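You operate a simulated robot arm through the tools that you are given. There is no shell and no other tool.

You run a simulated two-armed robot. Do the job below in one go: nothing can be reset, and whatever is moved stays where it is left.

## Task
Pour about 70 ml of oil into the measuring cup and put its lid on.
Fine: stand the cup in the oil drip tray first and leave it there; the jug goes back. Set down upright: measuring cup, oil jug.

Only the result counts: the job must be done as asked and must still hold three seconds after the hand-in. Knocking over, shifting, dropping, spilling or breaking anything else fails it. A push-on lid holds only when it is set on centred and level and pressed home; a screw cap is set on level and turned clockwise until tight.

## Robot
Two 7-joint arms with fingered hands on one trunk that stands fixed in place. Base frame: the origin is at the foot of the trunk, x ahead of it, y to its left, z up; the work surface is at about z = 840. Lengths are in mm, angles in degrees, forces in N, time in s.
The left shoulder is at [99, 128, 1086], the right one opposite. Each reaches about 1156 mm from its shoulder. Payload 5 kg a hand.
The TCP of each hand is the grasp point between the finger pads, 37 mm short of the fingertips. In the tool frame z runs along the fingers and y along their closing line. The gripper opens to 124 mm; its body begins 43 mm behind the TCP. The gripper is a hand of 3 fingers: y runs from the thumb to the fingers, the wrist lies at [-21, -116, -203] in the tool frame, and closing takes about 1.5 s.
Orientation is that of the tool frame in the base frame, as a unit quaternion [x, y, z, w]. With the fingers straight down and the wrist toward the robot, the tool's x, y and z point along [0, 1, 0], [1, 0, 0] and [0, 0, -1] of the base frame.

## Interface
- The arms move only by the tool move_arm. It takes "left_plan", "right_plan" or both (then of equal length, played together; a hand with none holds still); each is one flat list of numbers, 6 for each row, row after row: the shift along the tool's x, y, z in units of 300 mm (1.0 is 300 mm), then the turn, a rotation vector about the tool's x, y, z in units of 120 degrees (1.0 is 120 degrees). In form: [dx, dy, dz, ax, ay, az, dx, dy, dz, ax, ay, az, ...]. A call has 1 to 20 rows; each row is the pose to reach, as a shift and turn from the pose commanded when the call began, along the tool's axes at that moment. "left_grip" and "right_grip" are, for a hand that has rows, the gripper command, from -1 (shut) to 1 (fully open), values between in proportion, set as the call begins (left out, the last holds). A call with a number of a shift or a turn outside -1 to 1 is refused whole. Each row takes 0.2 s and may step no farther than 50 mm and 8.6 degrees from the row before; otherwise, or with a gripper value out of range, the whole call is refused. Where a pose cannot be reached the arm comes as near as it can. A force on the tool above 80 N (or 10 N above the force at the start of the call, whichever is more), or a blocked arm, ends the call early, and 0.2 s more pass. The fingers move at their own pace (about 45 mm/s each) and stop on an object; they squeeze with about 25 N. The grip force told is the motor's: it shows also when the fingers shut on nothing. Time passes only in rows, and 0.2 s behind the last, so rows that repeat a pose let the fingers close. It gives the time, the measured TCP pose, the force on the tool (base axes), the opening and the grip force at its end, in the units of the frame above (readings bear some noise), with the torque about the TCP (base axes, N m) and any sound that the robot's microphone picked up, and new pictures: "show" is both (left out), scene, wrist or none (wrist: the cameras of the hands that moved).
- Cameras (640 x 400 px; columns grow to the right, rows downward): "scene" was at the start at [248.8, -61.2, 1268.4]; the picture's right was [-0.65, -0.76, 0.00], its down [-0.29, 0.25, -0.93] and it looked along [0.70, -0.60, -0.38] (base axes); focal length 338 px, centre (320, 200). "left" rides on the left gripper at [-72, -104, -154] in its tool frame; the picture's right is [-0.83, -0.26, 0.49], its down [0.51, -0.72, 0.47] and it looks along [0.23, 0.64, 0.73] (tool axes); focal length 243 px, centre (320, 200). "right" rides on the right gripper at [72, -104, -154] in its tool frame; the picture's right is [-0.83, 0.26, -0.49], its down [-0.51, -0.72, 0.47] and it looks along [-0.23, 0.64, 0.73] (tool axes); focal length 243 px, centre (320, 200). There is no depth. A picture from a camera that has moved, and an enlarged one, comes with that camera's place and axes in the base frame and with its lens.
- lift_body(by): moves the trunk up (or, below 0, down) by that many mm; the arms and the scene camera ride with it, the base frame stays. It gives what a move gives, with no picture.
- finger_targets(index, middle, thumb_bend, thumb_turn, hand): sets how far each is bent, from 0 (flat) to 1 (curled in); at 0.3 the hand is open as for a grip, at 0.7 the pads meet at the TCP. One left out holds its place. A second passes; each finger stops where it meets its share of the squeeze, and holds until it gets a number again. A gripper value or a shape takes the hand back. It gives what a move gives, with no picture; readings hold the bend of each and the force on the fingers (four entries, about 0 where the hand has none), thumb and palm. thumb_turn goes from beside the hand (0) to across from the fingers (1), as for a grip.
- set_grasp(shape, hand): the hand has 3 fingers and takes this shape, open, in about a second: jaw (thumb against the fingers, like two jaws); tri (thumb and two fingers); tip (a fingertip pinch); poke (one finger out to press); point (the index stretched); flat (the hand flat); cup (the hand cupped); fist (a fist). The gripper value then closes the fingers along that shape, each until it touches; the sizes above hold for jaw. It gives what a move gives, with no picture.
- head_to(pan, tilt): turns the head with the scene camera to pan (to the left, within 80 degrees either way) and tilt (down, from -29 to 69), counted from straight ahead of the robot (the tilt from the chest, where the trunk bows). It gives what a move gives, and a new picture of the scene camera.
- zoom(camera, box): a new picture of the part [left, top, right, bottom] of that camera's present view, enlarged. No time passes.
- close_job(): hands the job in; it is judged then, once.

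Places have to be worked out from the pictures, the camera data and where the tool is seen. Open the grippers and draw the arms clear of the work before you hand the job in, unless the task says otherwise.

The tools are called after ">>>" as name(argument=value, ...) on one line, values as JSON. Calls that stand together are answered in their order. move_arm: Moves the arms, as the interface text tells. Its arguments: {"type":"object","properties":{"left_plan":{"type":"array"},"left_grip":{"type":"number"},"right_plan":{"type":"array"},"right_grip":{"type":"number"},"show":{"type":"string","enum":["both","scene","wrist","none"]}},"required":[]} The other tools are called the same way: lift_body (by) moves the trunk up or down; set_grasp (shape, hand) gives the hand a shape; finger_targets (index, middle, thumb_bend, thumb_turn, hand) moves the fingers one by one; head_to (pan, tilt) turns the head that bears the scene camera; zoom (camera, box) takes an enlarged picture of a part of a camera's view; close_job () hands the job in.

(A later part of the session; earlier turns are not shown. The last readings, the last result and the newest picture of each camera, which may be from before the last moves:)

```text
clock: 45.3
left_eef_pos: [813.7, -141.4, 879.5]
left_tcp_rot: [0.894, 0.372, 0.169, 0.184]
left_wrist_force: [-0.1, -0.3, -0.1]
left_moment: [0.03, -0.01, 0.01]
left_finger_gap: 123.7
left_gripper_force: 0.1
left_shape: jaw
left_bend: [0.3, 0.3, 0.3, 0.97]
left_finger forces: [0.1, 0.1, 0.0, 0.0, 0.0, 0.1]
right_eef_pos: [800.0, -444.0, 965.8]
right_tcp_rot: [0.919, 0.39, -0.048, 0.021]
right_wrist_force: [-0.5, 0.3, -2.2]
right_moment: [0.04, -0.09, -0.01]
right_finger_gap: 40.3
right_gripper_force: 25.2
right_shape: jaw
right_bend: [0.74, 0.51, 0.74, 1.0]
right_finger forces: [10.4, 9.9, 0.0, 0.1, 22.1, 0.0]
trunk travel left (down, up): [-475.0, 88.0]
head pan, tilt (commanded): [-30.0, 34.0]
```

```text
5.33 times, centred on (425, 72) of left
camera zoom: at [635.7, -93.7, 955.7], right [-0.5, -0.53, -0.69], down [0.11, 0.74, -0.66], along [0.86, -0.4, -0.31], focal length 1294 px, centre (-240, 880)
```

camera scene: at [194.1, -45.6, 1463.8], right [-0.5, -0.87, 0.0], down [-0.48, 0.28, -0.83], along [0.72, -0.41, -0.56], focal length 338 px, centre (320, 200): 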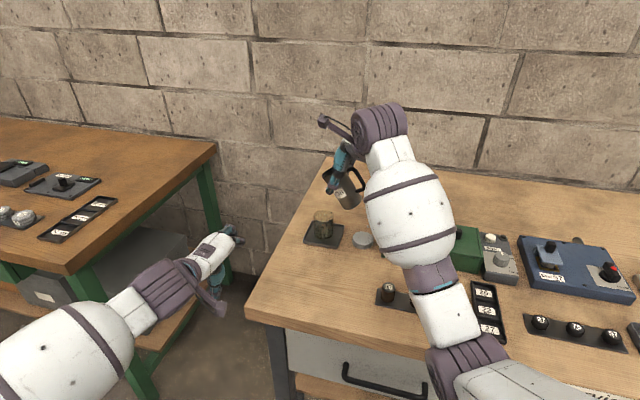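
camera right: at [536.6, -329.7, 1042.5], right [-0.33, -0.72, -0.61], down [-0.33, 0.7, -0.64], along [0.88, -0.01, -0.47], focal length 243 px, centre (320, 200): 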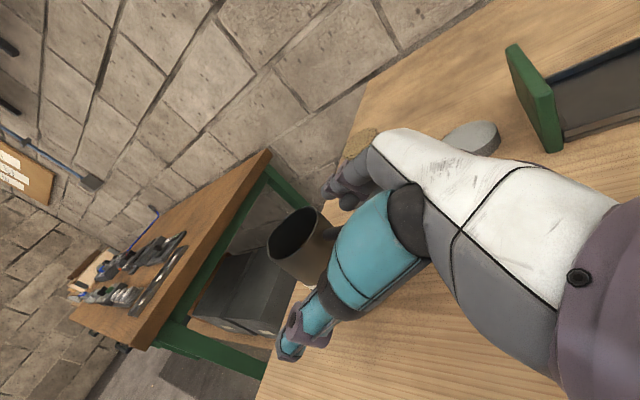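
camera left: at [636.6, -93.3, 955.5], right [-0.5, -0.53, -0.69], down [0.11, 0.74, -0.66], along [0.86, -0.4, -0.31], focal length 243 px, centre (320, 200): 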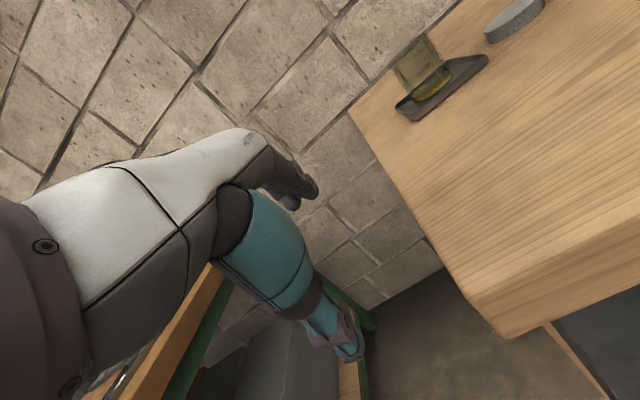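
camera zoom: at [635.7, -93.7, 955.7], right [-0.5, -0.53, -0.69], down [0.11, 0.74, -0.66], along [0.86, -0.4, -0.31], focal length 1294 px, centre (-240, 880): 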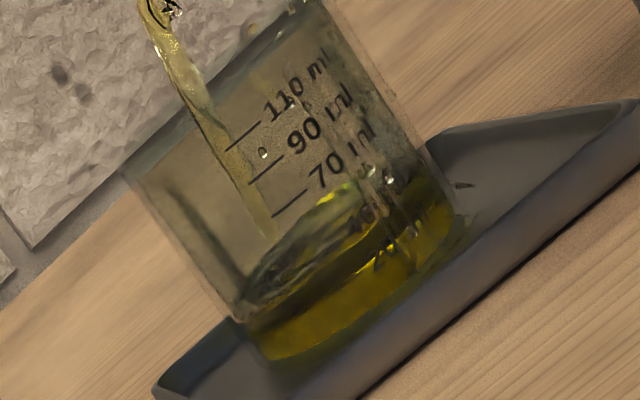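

A good stream is running into the cup, level ≈30 ml. I hold 0.4 s and watch.

>>> move_arm(right_plan=[0, 0, 0, 0, 0, 0, 0, 0, 0, 0, 0, 0], show="none")

>>> zoom(camera="left", box=[380, 0, 500, 120])

>>> zoom(camera="left", box=[395, 35, 455, 110])

```text
clock: 45.9
left_eef_pos: [814.1, -140.1, 880.6]
left_tcp_rot: [0.894, 0.372, 0.169, 0.184]
left_wrist_force: [-0.6, -0.2, -0.9]
left_moment: [0.04, 0.0, 0.03]
left_finger_gap: 123.6
left_gripper_force: 0.0
left_shape: jaw
left_bend: [0.3, 0.3, 0.3, 0.97]
left_finger forces: [0.0, 0.0, 0.0, 0.0, 0.0, 0.1]
right_eef_pos: [800.3, -443.5, 965.8]
right_tcp_rot: [0.92, 0.389, -0.048, 0.021]
right_wrist_force: [-0.6, 0.5, -2.5]
right_moment: [0.02, -0.08, -0.01]
right_finger_gap: 40.5
right_gripper_force: 25.1
right_shape: jaw
right_bend: [0.74, 0.51, 0.74, 1.0]
right_finger forces: [10.4, 10.0, 0.1, 0.1, 22.1, 0.0]
trunk travel left (down, up): [-475.0, 88.0]
head pan, tilt (commanded): [-30.0, 34.0]
```

```text
3.33 times, centred on (440, 60) of left
camera zoom: at [635.9, -93.5, 955.6], right [-0.5, -0.53, -0.69], down [0.11, 0.74, -0.66], along [0.86, -0.4, -0.31], focal length 809 px, centre (-80, 667)
```

zoom: 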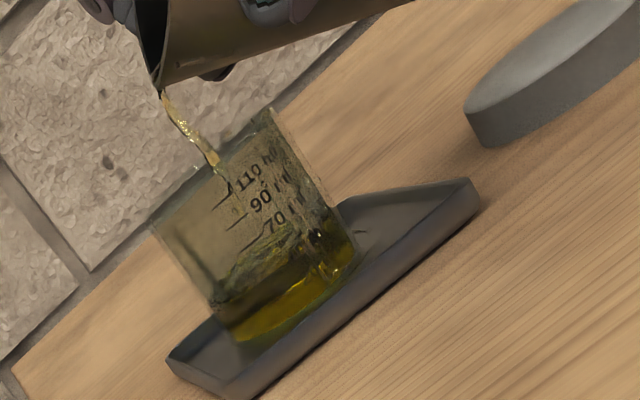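

```text
5.33 times, centred on (425, 72) of left
camera zoom: at [635.9, -93.5, 955.6], right [-0.5, -0.53, -0.69], down [0.11, 0.74, -0.66], along [0.86, -0.4, -0.31], focal length 1294 px, centre (-240, 880)
```

zoom: 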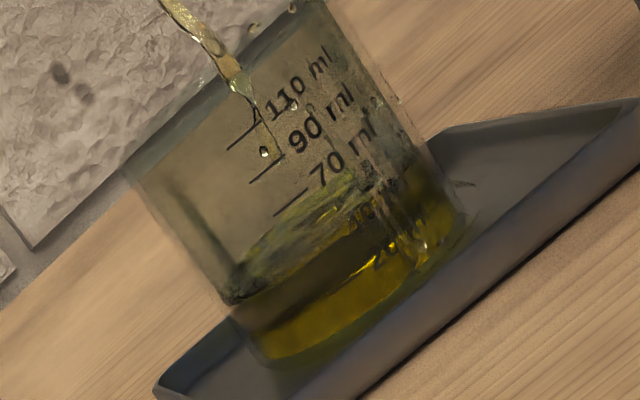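

The level is near 40 ml and the stream thinning. I tilt another 5° with the lip kept in place.

>>> move_arm(right_plan=[0.0075, 0, -0.0113, 0, -0.0417, 0, 0.0075, 0, -0.0113, 0, -0.0417, 0], show="none")

>>> zoom(camera="left", box=[380, 0, 500, 120])

>>> zoom(camera="left", box=[395, 35, 455, 110])

```text
clock: 46.5
left_eef_pos: [813.5, -141.7, 879.9]
left_tcp_rot: [0.894, 0.372, 0.168, 0.185]
left_wrist_force: [-0.7, 0.1, -0.1]
left_moment: [0.02, -0.03, 0.01]
left_finger_gap: 123.6
left_gripper_force: 0.1
left_shape: jaw
left_bend: [0.3, 0.3, 0.3, 0.97]
left_finger forces: [0.1, 0.0, 0.0, 0.1, 0.1, 0.1]
right_eef_pos: [800.4, -440.3, 968.1]
right_tcp_rot: [0.916, 0.389, -0.088, 0.037]
right_wrist_force: [-0.2, 0.7, -2.6]
right_moment: [0.08, -0.08, 0.01]
right_finger_gap: 40.2
right_gripper_force: 25.0
right_shape: jaw
right_bend: [0.74, 0.51, 0.74, 1.0]
right_finger forces: [10.5, 9.9, 0.0, 0.0, 22.0, 0.0]
trunk travel left (down, up): [-475.0, 88.0]
head pan, tilt (commanded): [-30.0, 34.0]
```

```text
3.33 times, centred on (440, 60) of left
camera zoom: at [635.8, -93.6, 955.7], right [-0.5, -0.53, -0.69], down [0.11, 0.74, -0.66], along [0.86, -0.4, -0.31], focal length 809 px, centre (-80, 667)
```

zoom: 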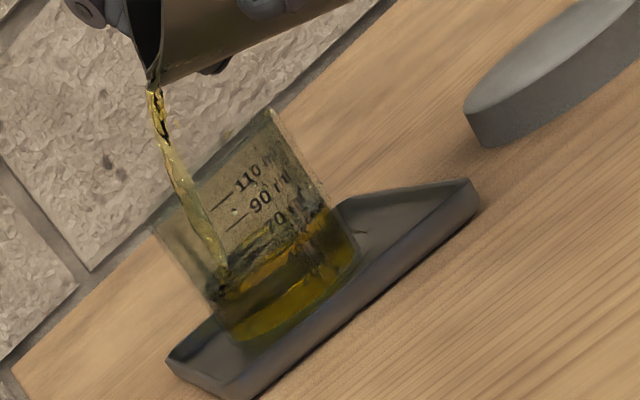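

```text
5.33 times, centred on (425, 72) of left
camera zoom: at [635.8, -93.6, 955.7], right [-0.5, -0.53, -0.69], down [0.11, 0.74, -0.66], along [0.86, -0.4, -0.31], focal length 1294 px, centre (-240, 880)
```

zoom: 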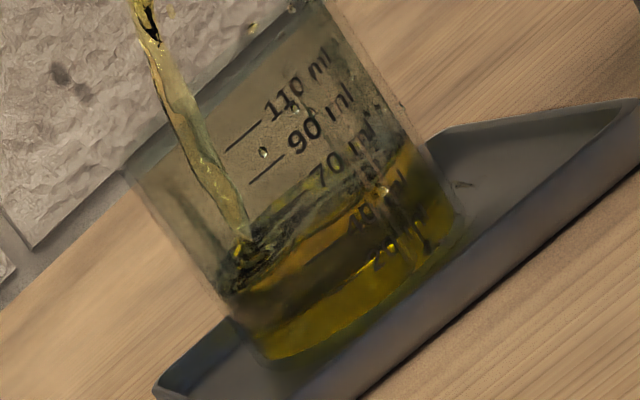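

Level is ≈48 ml and the stream lands rather far forward in the cup. I pull the lip back 5 mm and let it run another 0.4 s.

>>> move_arm(right_plan=[-0.0164, 0, 0.0032, 0, 0, 0], show="none")

>>> zoom(camera="left", box=[380, 0, 500, 120])

>>> zoom(camera="left", box=[395, 35, 455, 110])

```text
clock: 46.9
left_eef_pos: [813.3, -141.3, 880.2]
left_tcp_rot: [0.894, 0.371, 0.168, 0.185]
left_wrist_force: [-0.1, 0.2, 0.3]
left_moment: [0.01, -0.02, 0.05]
left_finger_gap: 123.8
left_gripper_force: 0.1
left_shape: jaw
left_bend: [0.3, 0.3, 0.3, 0.97]
left_finger forces: [0.1, 0.1, 0.1, 0.0, 0.0, 0.1]
right_eef_pos: [797.9, -444.5, 969.3]
right_tcp_rot: [0.916, 0.389, -0.088, 0.038]
right_wrist_force: [-0.6, -0.6, -1.8]
right_moment: [0.05, -0.07, 0.0]
right_finger_gap: 40.3
right_gripper_force: 25.2
right_shape: jaw
right_bend: [0.74, 0.51, 0.74, 1.0]
right_finger forces: [10.5, 10.1, 0.0, 0.0, 22.1, 0.1]
trunk travel left (down, up): [-475.0, 88.0]
head pan, tilt (commanded): [-30.0, 34.0]
```

```text
3.33 times, centred on (440, 60) of left
camera zoom: at [635.9, -93.5, 955.6], right [-0.5, -0.53, -0.69], down [0.11, 0.74, -0.66], along [0.86, -0.4, -0.31], focal length 809 px, centre (-80, 667)
```

zoom: 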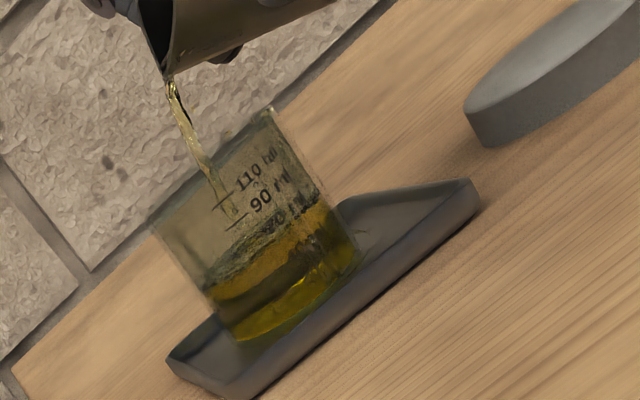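

```text
5.33 times, centred on (425, 72) of left
camera zoom: at [635.9, -93.5, 955.6], right [-0.5, -0.53, -0.69], down [0.11, 0.74, -0.66], along [0.86, -0.4, -0.31], focal length 1294 px, centre (-240, 880)
```

zoom: 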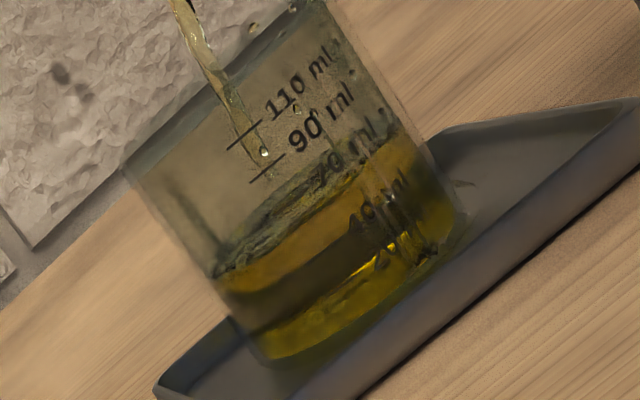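

The level stands at about 60 ml with the stream still running, so I begin to tilt back now (25° in 0.6 s), slightly raising the lip and keeping it over the cup.

>>> move_arm(right_plan=[-0.002, 0, -0.0087, 0, 0.0694, 0, -0.004, 0, -0.0173, 0, 0.1389, 0, -0.006, 0, -0.026, 0, 0.2083, 0], show="none")

>>> zoom(camera="left", box=[380, 0, 500, 120])

>>> zoom(camera="left", box=[395, 35, 455, 110])

>>> zoom(camera="scene", box=[290, 170, 360, 255])

```text
clock: 47.7
left_eef_pos: [814.0, -140.7, 880.6]
left_tcp_rot: [0.895, 0.37, 0.168, 0.185]
left_wrist_force: [0.5, 0.2, -0.1]
left_moment: [0.01, 0.0, -0.01]
left_finger_gap: 123.9
left_gripper_force: 0.0
left_shape: jaw
left_bend: [0.3, 0.3, 0.3, 0.97]
left_finger forces: [0.0, 0.1, 0.0, 0.0, 0.0, 0.0]
right_eef_pos: [798.2, -444.1, 976.8]
right_tcp_rot: [0.914, 0.388, 0.113, -0.048]
right_wrist_force: [0.2, -0.4, -2.1]
right_moment: [0.07, 0.0, -0.04]
right_finger_gap: 40.3
right_gripper_force: 24.9
right_shape: jaw
right_bend: [0.74, 0.51, 0.74, 1.0]
right_finger forces: [10.3, 10.2, 0.0, 0.0, 21.9, 0.1]
trunk travel left (down, up): [-475.0, 88.0]
head pan, tilt (commanded): [-30.0, 34.0]
```

```text
3.33 times, centred on (440, 60) of left
camera zoom: at [635.9, -93.4, 955.6], right [-0.5, -0.53, -0.69], down [0.11, 0.74, -0.66], along [0.86, -0.4, -0.31], focal length 809 px, centre (-80, 667)
```

zoom: 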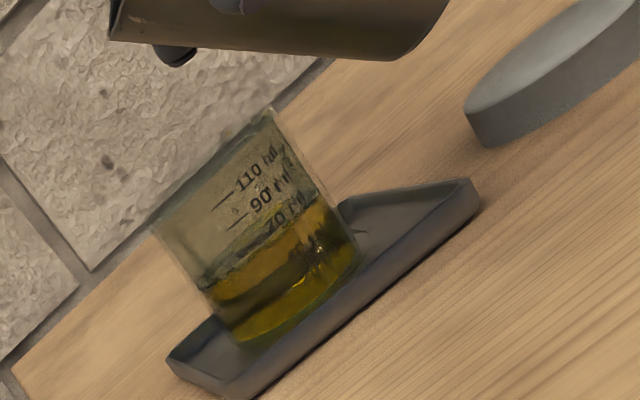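

```text
5.33 times, centred on (425, 72) of left
camera zoom: at [635.9, -93.4, 955.6], right [-0.5, -0.53, -0.69], down [0.11, 0.74, -0.66], along [0.86, -0.4, -0.31], focal length 1294 px, centre (-240, 880)
```

zoom: 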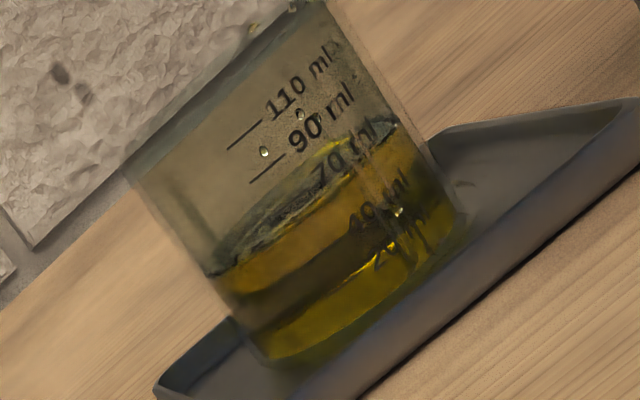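

```text
4.71 times, centred on (325, 212) of scene
camera zoom: at [193.3, -45.2, 1463.7], right [-0.5, -0.87, 0.0], down [-0.48, 0.28, -0.83], along [0.72, -0.41, -0.56], focal length 1590 px, centre (296, 141)
```

zoom: 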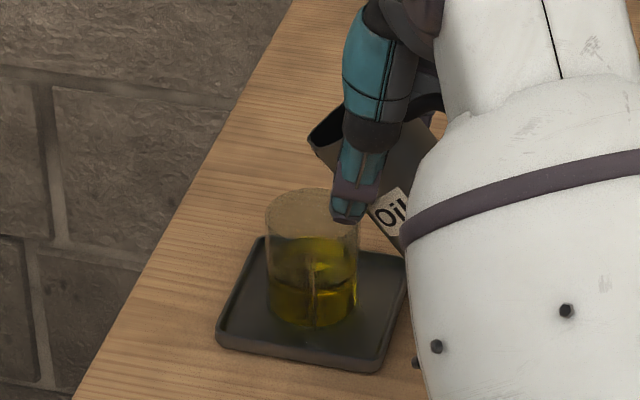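

The flow has stopped and nothing dripped outside. I wait a moment for the surface to settle and read the level from both views.

>>> move_arm(right_plan=[0, 0, 0, 0, 0, 0, 0, 0, 0, 0, 0, 0, 0, 0, 0, 0, 0, 0, 0, 0, 0, 0, 0, 0], show="none")

>>> zoom(camera="left", box=[395, 40, 455, 110])

>>> zoom(camera="scene", box=[305, 205, 345, 245])

>>> zoom(camera="left", box=[380, 0, 500, 120])

```text
clock: 48.7
left_eef_pos: [813.5, -141.3, 881.2]
left_tcp_rot: [0.894, 0.372, 0.169, 0.185]
left_wrist_force: [0.1, 0.4, -0.3]
left_moment: [-0.01, 0.0, 0.0]
left_finger_gap: 123.9
left_gripper_force: 0.1
left_shape: jaw
left_bend: [0.3, 0.3, 0.3, 0.97]
left_finger forces: [0.0, 0.0, 0.0, 0.0, 0.0, 0.1]
right_eef_pos: [798.5, -443.4, 975.8]
right_tcp_rot: [0.914, 0.388, 0.112, -0.047]
right_wrist_force: [0.4, 0.6, -1.4]
right_moment: [0.04, -0.04, -0.01]
right_finger_gap: 40.2
right_gripper_force: 25.2
right_shape: jaw
right_bend: [0.74, 0.51, 0.74, 1.0]
right_finger forces: [10.4, 10.1, 0.1, 0.1, 21.8, 0.1]
trunk travel left (down, up): [-475.0, 88.0]
head pan, tilt (commanded): [-30.0, 34.0]
```

```text
5.71 times, centred on (425, 75) of left
camera zoom: at [636.0, -93.4, 955.5], right [-0.5, -0.53, -0.69], down [0.11, 0.74, -0.66], along [0.86, -0.4, -0.31], focal length 1386 px, centre (-280, 914)
```

zoom: 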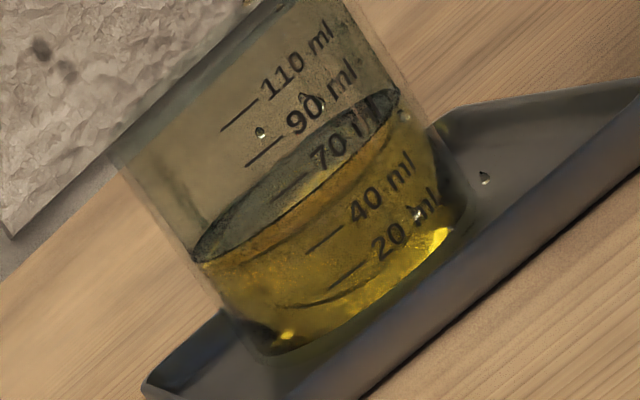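

```text
10.00 times, centred on (325, 225) of scene
camera zoom: at [193.5, -45.1, 1463.7], right [-0.5, -0.87, 0.0], down [-0.48, 0.28, -0.83], along [0.72, -0.41, -0.56], focal length 3380 px, centre (270, -50)
```

zoom: 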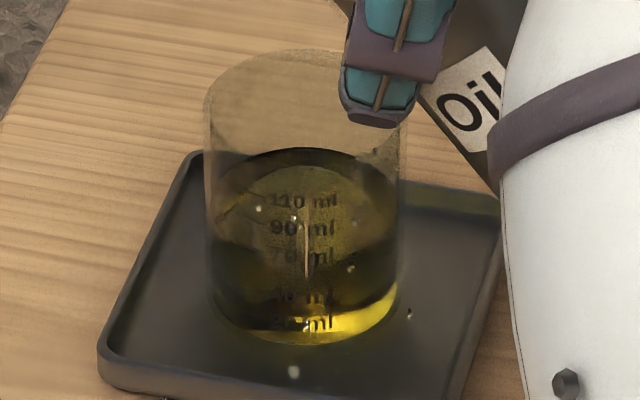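

```text
3.33 times, centred on (440, 60) of left
camera zoom: at [636.0, -93.4, 955.5], right [-0.5, -0.53, -0.69], down [0.11, 0.74, -0.66], along [0.86, -0.4, -0.31], focal length 809 px, centre (-80, 667)
```

zoom: 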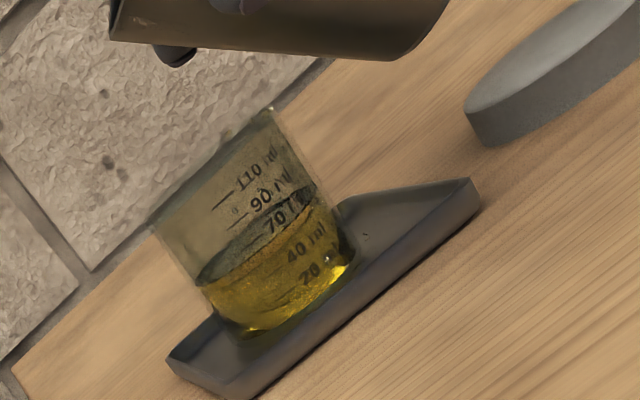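

Now the level is well readable: front edge of the surface about 60–62 ml. I need ~8 ml more, so I return to the previous pour pose (where the stream landed mid-cup) and watch closely.

>>> move_arm(right_plan=[-0.0018, 0, 0.0087, 0, -0.0694, 0, -0.0037, 0, 0.0174, 0, -0.1389, 0, -0.0055, 0, 0.0261, 0, -0.2083, 0], show="none")

>>> zoom(camera="left", box=[380, 0, 500, 120])

>>> zoom(camera="left", box=[395, 40, 455, 110])

```text
clock: 49.5
left_eef_pos: [813.9, -140.9, 879.7]
left_tcp_rot: [0.894, 0.371, 0.169, 0.185]
left_wrist_force: [-0.1, 0.1, -0.9]
left_moment: [-0.03, 0.01, 0.04]
left_finger_gap: 124.2
left_gripper_force: 0.1
left_shape: jaw
left_bend: [0.3, 0.3, 0.3, 0.97]
left_finger forces: [0.1, 0.0, 0.0, 0.0, 0.1, 0.1]
right_eef_pos: [798.9, -443.4, 967.5]
right_tcp_rot: [0.917, 0.388, -0.089, 0.036]
right_wrist_force: [-0.2, 0.1, -1.7]
right_moment: [0.04, -0.09, 0.03]
right_finger_gap: 40.3
right_gripper_force: 24.8
right_shape: jaw
right_bend: [0.74, 0.51, 0.74, 1.0]
right_finger forces: [10.5, 10.2, 0.1, 0.0, 22.0, 0.1]
trunk travel left (down, up): [-475.0, 88.0]
head pan, tilt (commanded): [-30.0, 34.0]
```

```text
3.33 times, centred on (440, 60) of left
camera zoom: at [636.4, -93.2, 955.2], right [-0.5, -0.53, -0.69], down [0.11, 0.74, -0.66], along [0.86, -0.4, -0.31], focal length 809 px, centre (-80, 667)
```

zoom: 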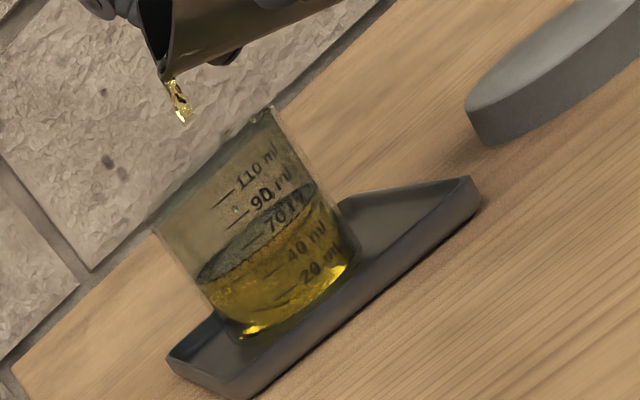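

```text
5.71 times, centred on (425, 75) of left
camera zoom: at [636.4, -93.2, 955.2], right [-0.5, -0.53, -0.69], down [0.11, 0.74, -0.66], along [0.86, -0.4, -0.31], focal length 1386 px, centre (-280, 914)
```

zoom: 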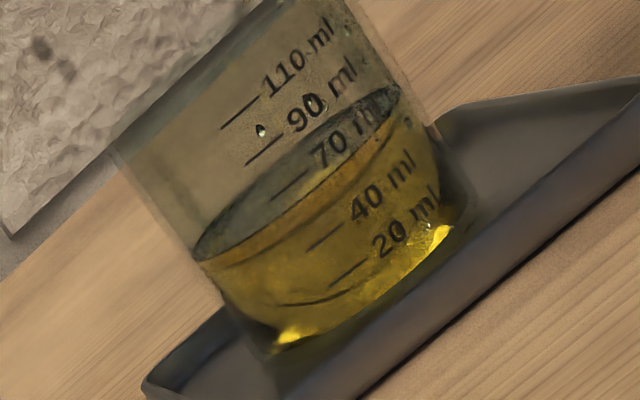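

The stream has just started. I let it run one more row and tilt back in the same call, which should add roughly 8 ml.

>>> move_arm(right_plan=[0, 0, 0, 0, 0, 0, -0.002, 0, -0.0087, 0, 0.0694, 0, -0.004, 0, -0.0173, 0, 0.1389, 0, -0.006, 0, -0.026, 0, 0.2083, 0, -0.006, 0, -0.026, 0, 0.2083, 0, -0.006, 0, -0.026, 0, 0.2083, 0, -0.006, 0, -0.026, 0, 0.2083, 0], show="none")

>>> zoom(camera="left", box=[380, 0, 500, 120])

>>> zoom(camera="left", box=[395, 40, 455, 110])

```text
clock: 51.1
left_eef_pos: [812.7, -140.9, 880.3]
left_tcp_rot: [0.894, 0.371, 0.169, 0.184]
left_wrist_force: [-0.2, 0.4, -0.1]
left_moment: [0.0, 0.0, 0.02]
left_finger_gap: 124.0
left_gripper_force: 0.0
left_shape: jaw
left_bend: [0.3, 0.3, 0.3, 0.97]
left_finger forces: [0.1, 0.0, 0.0, 0.0, 0.1, 0.1]
right_eef_pos: [799.0, -444.5, 977.4]
right_tcp_rot: [0.914, 0.387, 0.112, -0.047]
right_wrist_force: [0.0, 0.4, -2.1]
right_moment: [0.03, -0.02, 0.0]
right_finger_gap: 40.1
right_gripper_force: 24.7
right_shape: jaw
right_bend: [0.74, 0.51, 0.74, 1.0]
right_finger forces: [10.3, 10.3, 0.0, 0.0, 21.8, 0.1]
trunk travel left (down, up): [-475.0, 88.0]
head pan, tilt (commanded): [-30.0, 34.0]
```

```text
3.33 times, centred on (440, 60) of left
camera zoom: at [636.0, -93.4, 955.5], right [-0.5, -0.53, -0.69], down [0.11, 0.74, -0.66], along [0.86, -0.4, -0.31], focal length 809 px, centre (-80, 667)
```

zoom: 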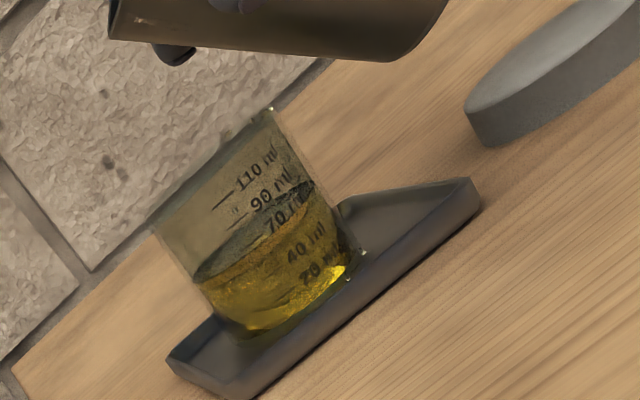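

```text
5.71 times, centred on (425, 75) of left
camera zoom: at [636.0, -93.4, 955.5], right [-0.5, -0.53, -0.69], down [0.11, 0.74, -0.66], along [0.86, -0.4, -0.31], focal length 1386 px, centre (-280, 914)
```

zoom: 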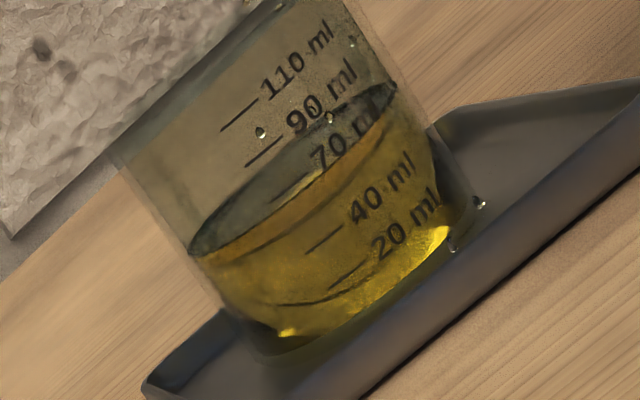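

The level is now about 65–66 ml. One more short pour of the same kind (2° steeper) should bring it to about 70 ml.

>>> move_arm(right_plan=[-0.0018, 0, 0.0087, 0, -0.0694, 0, -0.0037, 0, 0.0174, 0, -0.1389, 0, -0.0055, 0, 0.0261, 0, -0.2083, 0, -0.0015, 0, 0.0226, 0, -0.225, 0, -0.0015, 0, 0.0226, 0, -0.225, 0, -0.003, 0, 0.0195, 0, -0.156, 0, -0.002, 0, 0.011, 0, -0.087, 0, 0, 0, 0.002, 0, -0.018, 0, 0, 0, 0, 0, 0, 0, 0, 0, 0, 0, 0, 0, 0, 0, 0, 0, 0, 0, 0, 0, 0, 0, 0, 0], show="none")

>>> zoom(camera="left", box=[380, 0, 500, 120])

>>> zoom(camera="left", box=[395, 40, 455, 110])

>>> zoom(camera="scene", box=[290, 170, 370, 260])

```text
clock: 53.7
left_eef_pos: [813.2, -141.0, 880.5]
left_tcp_rot: [0.894, 0.372, 0.169, 0.185]
left_wrist_force: [-0.4, 0.2, -0.1]
left_moment: [-0.03, 0.01, -0.02]
left_finger_gap: 123.8
left_gripper_force: 0.2
left_shape: jaw
left_bend: [0.3, 0.3, 0.3, 0.97]
left_finger forces: [0.1, 0.0, 0.0, 0.0, 0.1, 0.0]
right_eef_pos: [798.1, -445.0, 976.1]
right_tcp_rot: [0.914, 0.388, 0.112, -0.047]
right_wrist_force: [-0.4, 0.4, -2.1]
right_moment: [0.06, -0.06, 0.0]
right_finger_gap: 40.4
right_gripper_force: 24.7
right_shape: jaw
right_bend: [0.74, 0.51, 0.74, 1.0]
right_finger forces: [10.4, 10.3, 0.0, 0.0, 21.7, 0.0]
trunk travel left (down, up): [-475.0, 88.0]
head pan, tilt (commanded): [-30.0, 34.0]
```

```text
3.33 times, centred on (440, 60) of left
camera zoom: at [636.0, -93.4, 955.5], right [-0.5, -0.53, -0.69], down [0.11, 0.74, -0.66], along [0.86, -0.4, -0.31], focal length 809 px, centre (-80, 667)
```

zoom: 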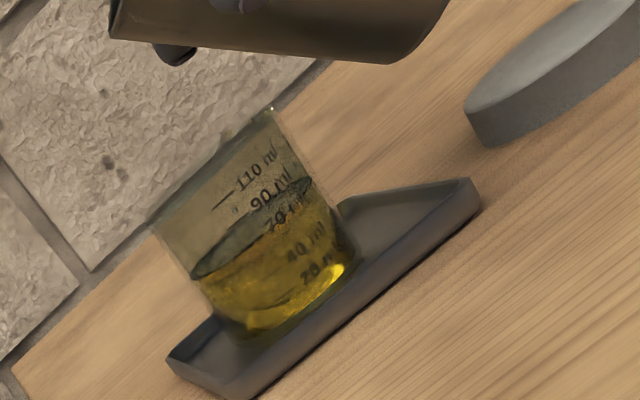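

```text
5.71 times, centred on (425, 75) of left
camera zoom: at [636.0, -93.4, 955.5], right [-0.5, -0.53, -0.69], down [0.11, 0.74, -0.66], along [0.86, -0.4, -0.31], focal length 1386 px, centre (-280, 914)
```

zoom: 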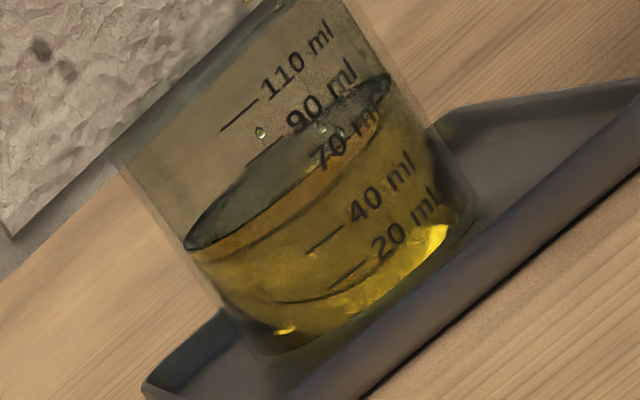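

```text
4.44 times, centred on (330, 215) of scene
camera zoom: at [193.5, -45.1, 1463.7], right [-0.5, -0.87, 0.0], down [-0.48, 0.28, -0.83], along [0.72, -0.41, -0.56], focal length 1502 px, centre (276, 133)
```

zoom: 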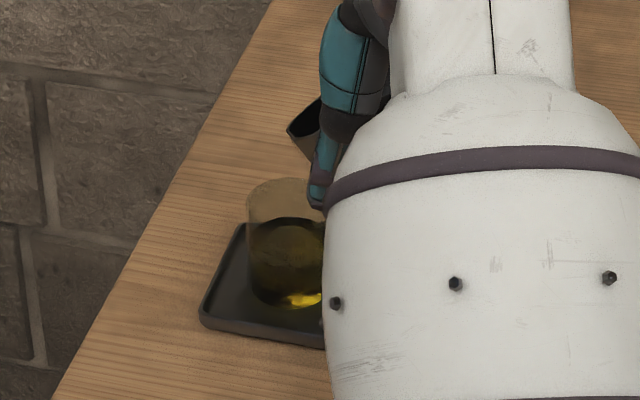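

The surface now meets the 70 ml mark. I raise the jug and bring it upright over the cup so that any last drips fall into it.

>>> move_arm(right_plan=[0.0342, 0, -0.1289, 0, 0.0633, 0, 0.0684, 0, -0.2577, 0, 0.1267, 0, 0.0704, 0, -0.2572, 0, 0.19, 0, 0.0723, 0, -0.2567, 0, 0.2533, 0, 0.0742, 0, -0.2562, 0, 0.3167, 0, 0.0742, 0, -0.2562, 0, 0.3167, 0, 0.0742, 0, -0.2562, 0, 0.3167, 0, 0.0742, 0, -0.2562, 0, 0.3167, 0])

>>> zoom(camera="scene", box=[280, 120, 400, 260])

>>> zoom(camera="left", box=[380, 0, 500, 120])

```text
clock: 55.5
left_eef_pos: [813.2, -140.6, 881.5]
left_tcp_rot: [0.894, 0.371, 0.169, 0.185]
left_wrist_force: [0.6, -0.9, 0.2]
left_moment: [-0.01, -0.06, -0.02]
left_finger_gap: 124.0
left_gripper_force: 0.0
left_shape: jaw
left_bend: [0.3, 0.3, 0.3, 0.97]
left_finger forces: [0.0, 0.0, 0.1, 0.0, 0.1, 0.1]
right_eef_pos: [799.9, -442.7, 1056.9]
right_tcp_rot: [0.828, 0.351, 0.404, -0.171]
right_wrist_force: [-0.5, 0.5, -1.3]
right_moment: [-0.03, 0.0, 0.03]
right_finger_gap: 40.1
right_gripper_force: 24.6
right_shape: jaw
right_bend: [0.74, 0.51, 0.74, 1.0]
right_finger forces: [10.6, 10.4, 0.1, 0.1, 21.4, 0.0]
trunk travel left (down, up): [-475.0, 88.0]
head pan, tilt (commanded): [-30.0, 34.0]
camera scene: at [193.6, -45.2, 1463.7], right [-0.5, -0.87, 0.0], down [-0.48, 0.28, -0.83], along [0.72, -0.41, -0.56], focal length 338 px, centre (320, 200)
camera right: at [671.9, -424.0, 1209.0], right [-0.44, -0.83, -0.35], down [-0.48, 0.54, -0.69], along [0.76, -0.13, -0.63], focal length 243 px, centre (320, 200)
```

scene: 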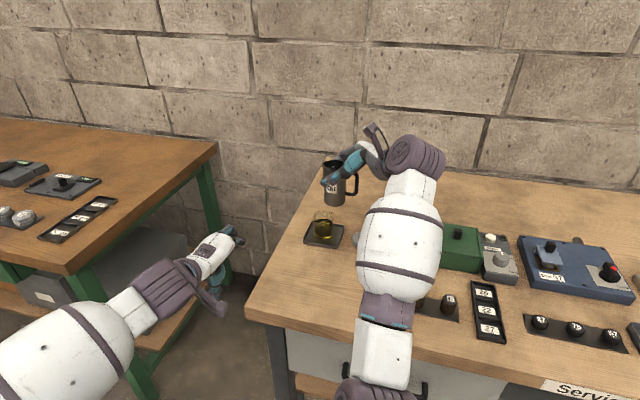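
right: 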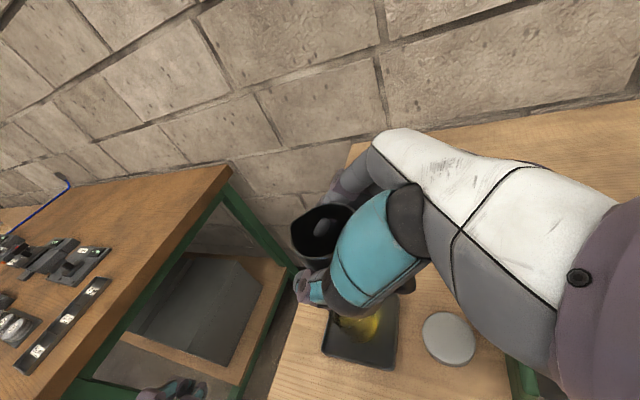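

```text
2.86 times, centred on (340, 190) of scene
camera zoom: at [193.6, -45.2, 1463.7], right [-0.5, -0.87, 0.0], down [-0.48, 0.28, -0.83], along [0.72, -0.41, -0.56], focal length 966 px, centre (263, 229)
```

zoom: 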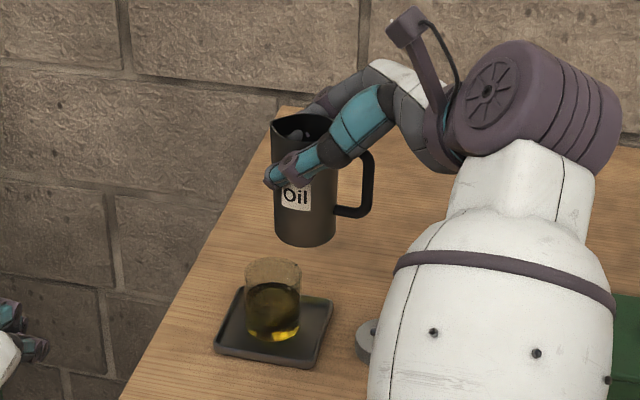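

```text
3.33 times, centred on (440, 60) of left
camera zoom: at [636.1, -93.4, 955.5], right [-0.5, -0.53, -0.69], down [0.11, 0.74, -0.66], along [0.86, -0.4, -0.31], focal length 809 px, centre (-80, 667)
```

zoom: 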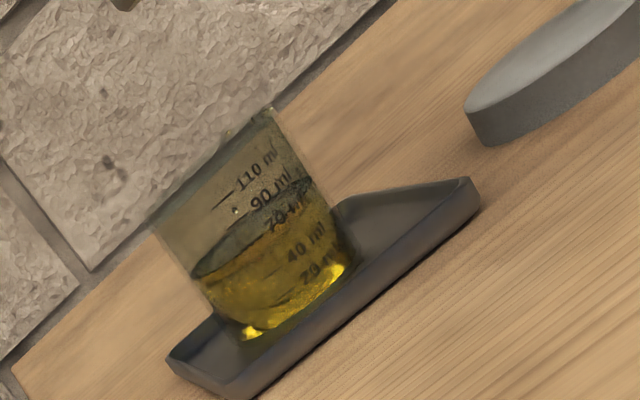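

The jug is upright again, the table clean and the cup at 70 ml. I carry the jug back over its old place at this height.

>>> move_arm(right_plan=[0.0133, -0.09, 0.017, 0, 0, 0, 0.0266, -0.18, 0.0341, 0, 0, 0, 0.04, -0.27, 0.0511, 0, 0, 0, 0.0533, -0.36, 0.0681, 0, 0, 0, 0.0666, -0.45, 0.0852, 0, 0, 0, 0.0799, -0.54, 0.1022, 0, 0, 0, 0.0799, -0.54, 0.1022, 0, 0, 0])

>>> zoom(camera="left", box=[400, 0, 600, 130])

>>> zoom(camera="scene", box=[270, 130, 400, 280])

```text
clock: 57.1
left_eef_pos: [813.9, -141.6, 880.2]
left_tcp_rot: [0.894, 0.371, 0.168, 0.185]
left_wrist_force: [0.4, 0.2, -0.7]
left_moment: [-0.03, 0.01, 0.0]
left_finger_gap: 124.0
left_gripper_force: 0.1
left_shape: jaw
left_bend: [0.3, 0.3, 0.3, 0.97]
left_finger forces: [0.0, 0.0, 0.0, 0.1, 0.0, 0.1]
right_eef_pos: [709.5, -301.2, 1057.6]
right_tcp_rot: [0.827, 0.351, 0.403, -0.172]
right_wrist_force: [-0.1, 0.7, -2.0]
right_moment: [0.01, 0.01, 0.04]
right_finger_gap: 39.8
right_gripper_force: 25.0
right_shape: jaw
right_bend: [0.74, 0.51, 0.74, 1.0]
right_finger forces: [10.4, 10.4, 0.1, 0.0, 21.5, 0.0]
trunk travel left (down, up): [-475.0, 88.0]
head pan, tilt (commanded): [-30.0, 34.0]
camera scene: at [194.0, -45.7, 1463.6], right [-0.5, -0.87, 0.0], down [-0.48, 0.28, -0.83], along [0.72, -0.41, -0.56], focal length 338 px, centre (320, 200)
camera right: at [581.8, -283.6, 1209.8], right [-0.44, -0.83, -0.35], down [-0.48, 0.54, -0.69], along [0.76, -0.13, -0.63], focal length 243 px, centre (320, 200)
```

scene: 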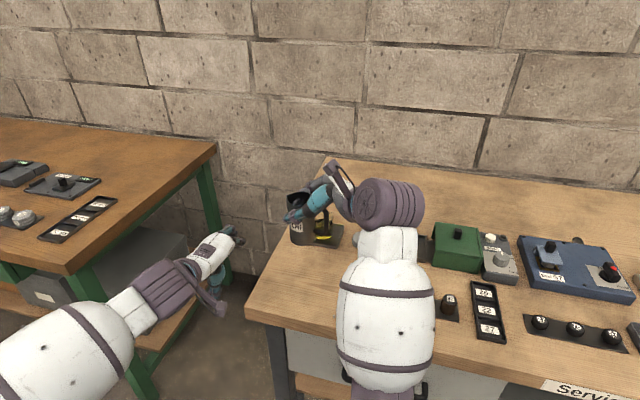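
right: 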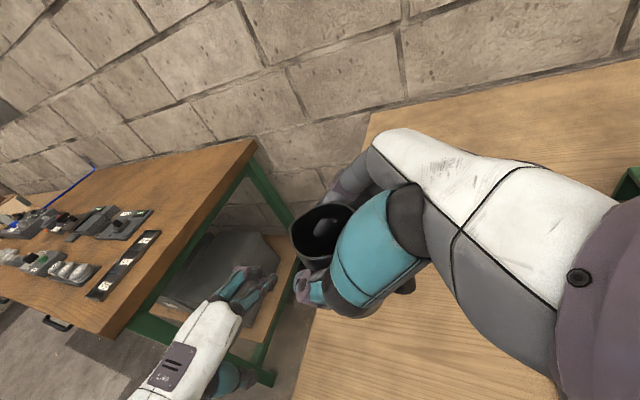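

```text
3.08 times, centred on (500, 65) of left
camera zoom: at [636.3, -93.7, 955.3], right [-0.5, -0.53, -0.69], down [0.11, 0.74, -0.66], along [0.86, -0.4, -0.31], focal length 746 px, centre (-234, 615)
```

zoom: 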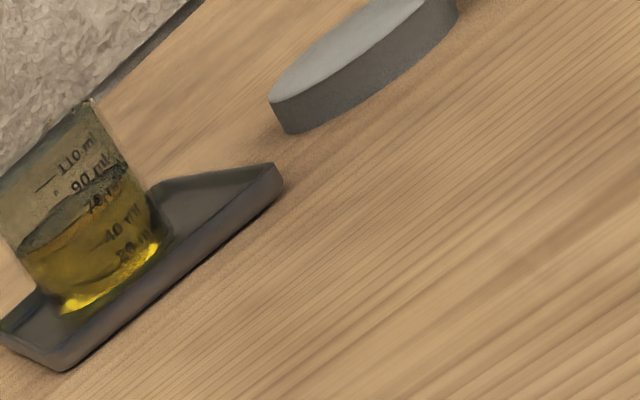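

```text
2.67 times, centred on (335, 205) of scene
camera zoom: at [194.0, -45.7, 1463.6], right [-0.5, -0.87, 0.0], down [-0.48, 0.28, -0.83], along [0.72, -0.41, -0.56], focal length 901 px, centre (280, 187)
```

zoom: 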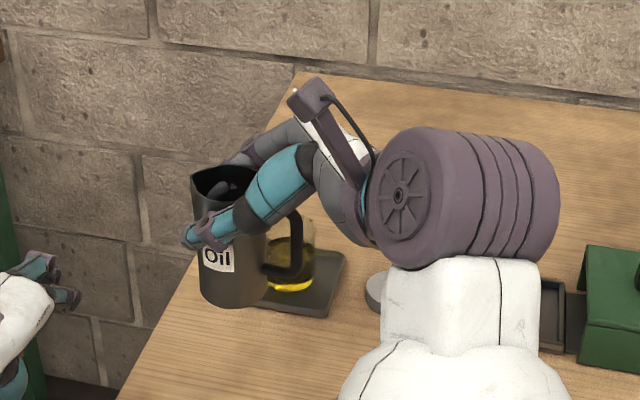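

Jug is above its old spot. I lower it 118 mm, to about 12 mm over the table, and look.

>>> move_arm(right_plan=[-0.1033, 0, 0.0808, 0, 0, 0, -0.2067, 0, 0.1615, 0, 0, 0, -0.31, 0, 0.2423, 0, 0, 0, -0.31, 0, 0.2423, 0, 0, 0], show="none")

>>> zoom(camera="left", box=[400, 0, 600, 130])

>>> zoom(camera="scene", box=[270, 150, 370, 270])

```text
clock: 58.1
left_eef_pos: [813.6, -141.6, 882.0]
left_tcp_rot: [0.894, 0.372, 0.17, 0.185]
left_wrist_force: [-0.2, 0.2, -1.3]
left_moment: [0.0, -0.03, -0.02]
left_finger_gap: 123.9
left_gripper_force: 0.1
left_shape: jaw
left_bend: [0.3, 0.3, 0.3, 0.97]
left_finger forces: [0.0, 0.0, 0.0, 0.0, 0.1, 0.1]
right_eef_pos: [710.3, -302.5, 940.7]
right_tcp_rot: [0.827, 0.351, 0.403, -0.171]
right_wrist_force: [-0.3, 0.5, -2.1]
right_moment: [-0.01, -0.01, 0.0]
right_finger_gap: 39.8
right_gripper_force: 25.5
right_shape: jaw
right_bend: [0.74, 0.51, 0.74, 1.0]
right_finger forces: [10.3, 10.5, 0.0, 0.0, 21.6, 0.0]
trunk travel left (down, up): [-475.0, 88.0]
head pan, tilt (commanded): [-30.0, 34.0]
```

```text
3.08 times, centred on (500, 65) of left
camera zoom: at [636.1, -93.3, 955.6], right [-0.5, -0.53, -0.69], down [0.11, 0.74, -0.66], along [0.86, -0.4, -0.31], focal length 746 px, centre (-234, 615)
```

zoom: 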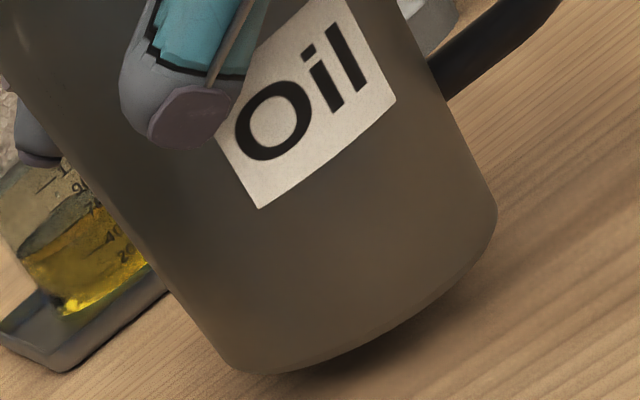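

```text
3.33 times, centred on (320, 210) of scene
camera zoom: at [193.5, -44.9, 1463.7], right [-0.5, -0.87, 0.0], down [-0.48, 0.28, -0.83], along [0.72, -0.41, -0.56], focal length 1126 px, centre (320, 167)
```

zoom: 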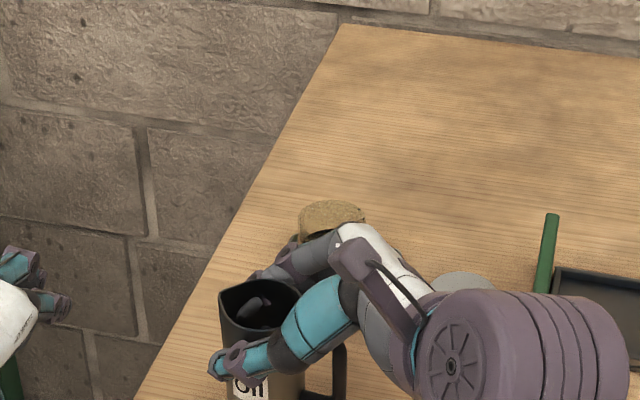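

The jug leans ≈4° forward; I correct that and lower in small steps, watching for touchdown.

>>> move_arm(right_plan=[-0.0131, 0, 0.0103, 0, 0.0333, 0, -0.0263, 0, 0.0205, 0, 0.0333, 0, -0.0263, 0, 0.0205, 0, 0.0333, 0], show="none")

>>> zoom(camera="left", box=[400, 0, 600, 130])

```text
clock: 58.9
left_eef_pos: [812.1, -140.2, 881.5]
left_tcp_rot: [0.894, 0.371, 0.169, 0.185]
left_wrist_force: [1.0, -0.1, 0.1]
left_moment: [-0.01, -0.02, -0.01]
left_finger_gap: 123.8
left_gripper_force: 0.1
left_shape: jaw
left_bend: [0.3, 0.3, 0.3, 0.97]
left_finger forces: [0.0, 0.0, 0.0, 0.1, 0.0, 0.1]
right_eef_pos: [711.2, -301.2, 931.4]
right_tcp_rot: [0.812, 0.345, 0.433, -0.183]
right_wrist_force: [0.1, 0.6, -2.0]
right_moment: [0.01, -0.02, -0.02]
right_finger_gap: 39.9
right_gripper_force: 25.1
right_shape: jaw
right_bend: [0.74, 0.51, 0.74, 1.0]
right_finger forces: [10.3, 10.5, 0.1, 0.0, 21.5, 0.1]
trunk travel left (down, up): [-475.0, 88.0]
head pan, tilt (commanded): [-30.0, 34.0]
```

```text
3.08 times, centred on (500, 65) of left
camera zoom: at [636.0, -93.3, 955.6], right [-0.5, -0.53, -0.69], down [0.11, 0.74, -0.66], along [0.86, -0.4, -0.31], focal length 746 px, centre (-234, 615)
```

zoom: 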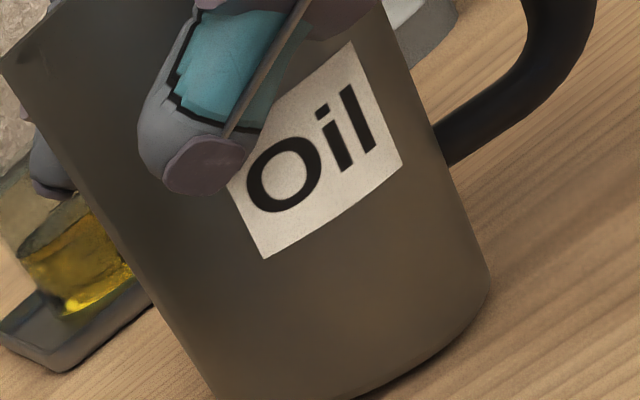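

Now it is upright within about 2°. I go down 4 mm and read the force.

>>> move_arm(right_plan=[-0.0055, 0, 0.0037, 0, 0, 0, -0.0111, 0, 0.0075, 0, 0, 0], show="none")

>>> move_arm(right_plan=[-0.0055, 0, 0.0037, 0, 0, 0, -0.0055, 0, 0.0037, 0, 0, 0], show="none")

>>> zoom(camera="left", box=[420, 10, 580, 160])

```text
clock: 59.5
left_eef_pos: [813.2, -141.0, 881.8]
left_tcp_rot: [0.894, 0.371, 0.168, 0.185]
left_wrist_force: [-0.9, -0.2, -0.2]
left_moment: [0.01, -0.01, -0.01]
left_finger_gap: 123.8
left_gripper_force: 0.0
left_shape: jaw
left_bend: [0.3, 0.3, 0.3, 0.97]
left_finger forces: [0.1, 0.0, 0.0, 0.0, 0.0, 0.0]
right_eef_pos: [710.4, -299.2, 928.0]
right_tcp_rot: [0.812, 0.345, 0.434, -0.183]
right_wrist_force: [1.6, 1.7, 5.6]
right_moment: [-0.04, -0.19, 0.08]
right_finger_gap: 40.1
right_gripper_force: 24.7
right_shape: jaw
right_bend: [0.74, 0.51, 0.74, 1.0]
right_finger forces: [12.3, 11.4, 0.0, 0.0, 21.9, 0.1]
trunk travel left (down, up): [-475.0, 88.0]
head pan, tilt (commanded): [-30.0, 34.0]
```

```text
clock: 60.1
left_eef_pos: [813.5, -140.4, 882.0]
left_tcp_rot: [0.893, 0.372, 0.169, 0.187]
left_wrist_force: [0.6, -0.3, -0.8]
left_moment: [0.01, 0.02, 0.02]
left_finger_gap: 123.8
left_gripper_force: 0.0
left_shape: jaw
left_bend: [0.3, 0.3, 0.3, 0.97]
left_finger forces: [0.0, 0.0, 0.2, 0.0, 0.0, 0.0]
right_eef_pos: [711.0, -300.7, 926.1]
right_tcp_rot: [0.812, 0.345, 0.434, -0.183]
right_wrist_force: [5.4, 3.6, 15.7]
right_moment: [-0.04, -0.41, 0.09]
right_finger_gap: 40.4
right_gripper_force: 25.0
right_shape: jaw
right_bend: [0.74, 0.51, 0.74, 1.0]
right_finger forces: [14.0, 12.2, 0.0, 0.0, 22.1, 0.0]
trunk travel left (down, up): [-475.0, 88.0]
head pan, tilt (commanded): [-30.0, 34.0]
```

```text
2.67 times, centred on (500, 85) of left
camera zoom: at [635.4, -92.5, 956.5], right [-0.5, -0.53, -0.69], down [0.11, 0.74, -0.66], along [0.86, -0.4, -0.31], focal length 647 px, centre (-160, 507)
```

zoom: 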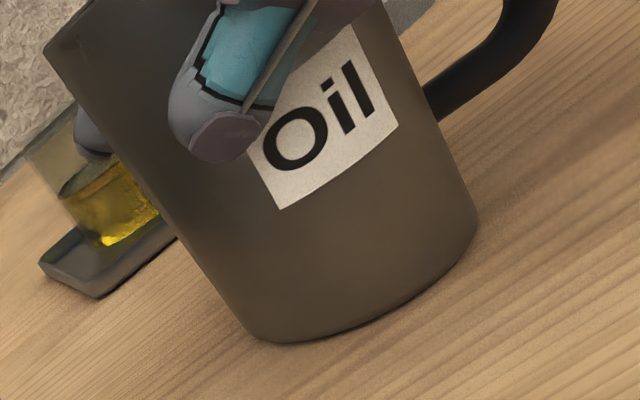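

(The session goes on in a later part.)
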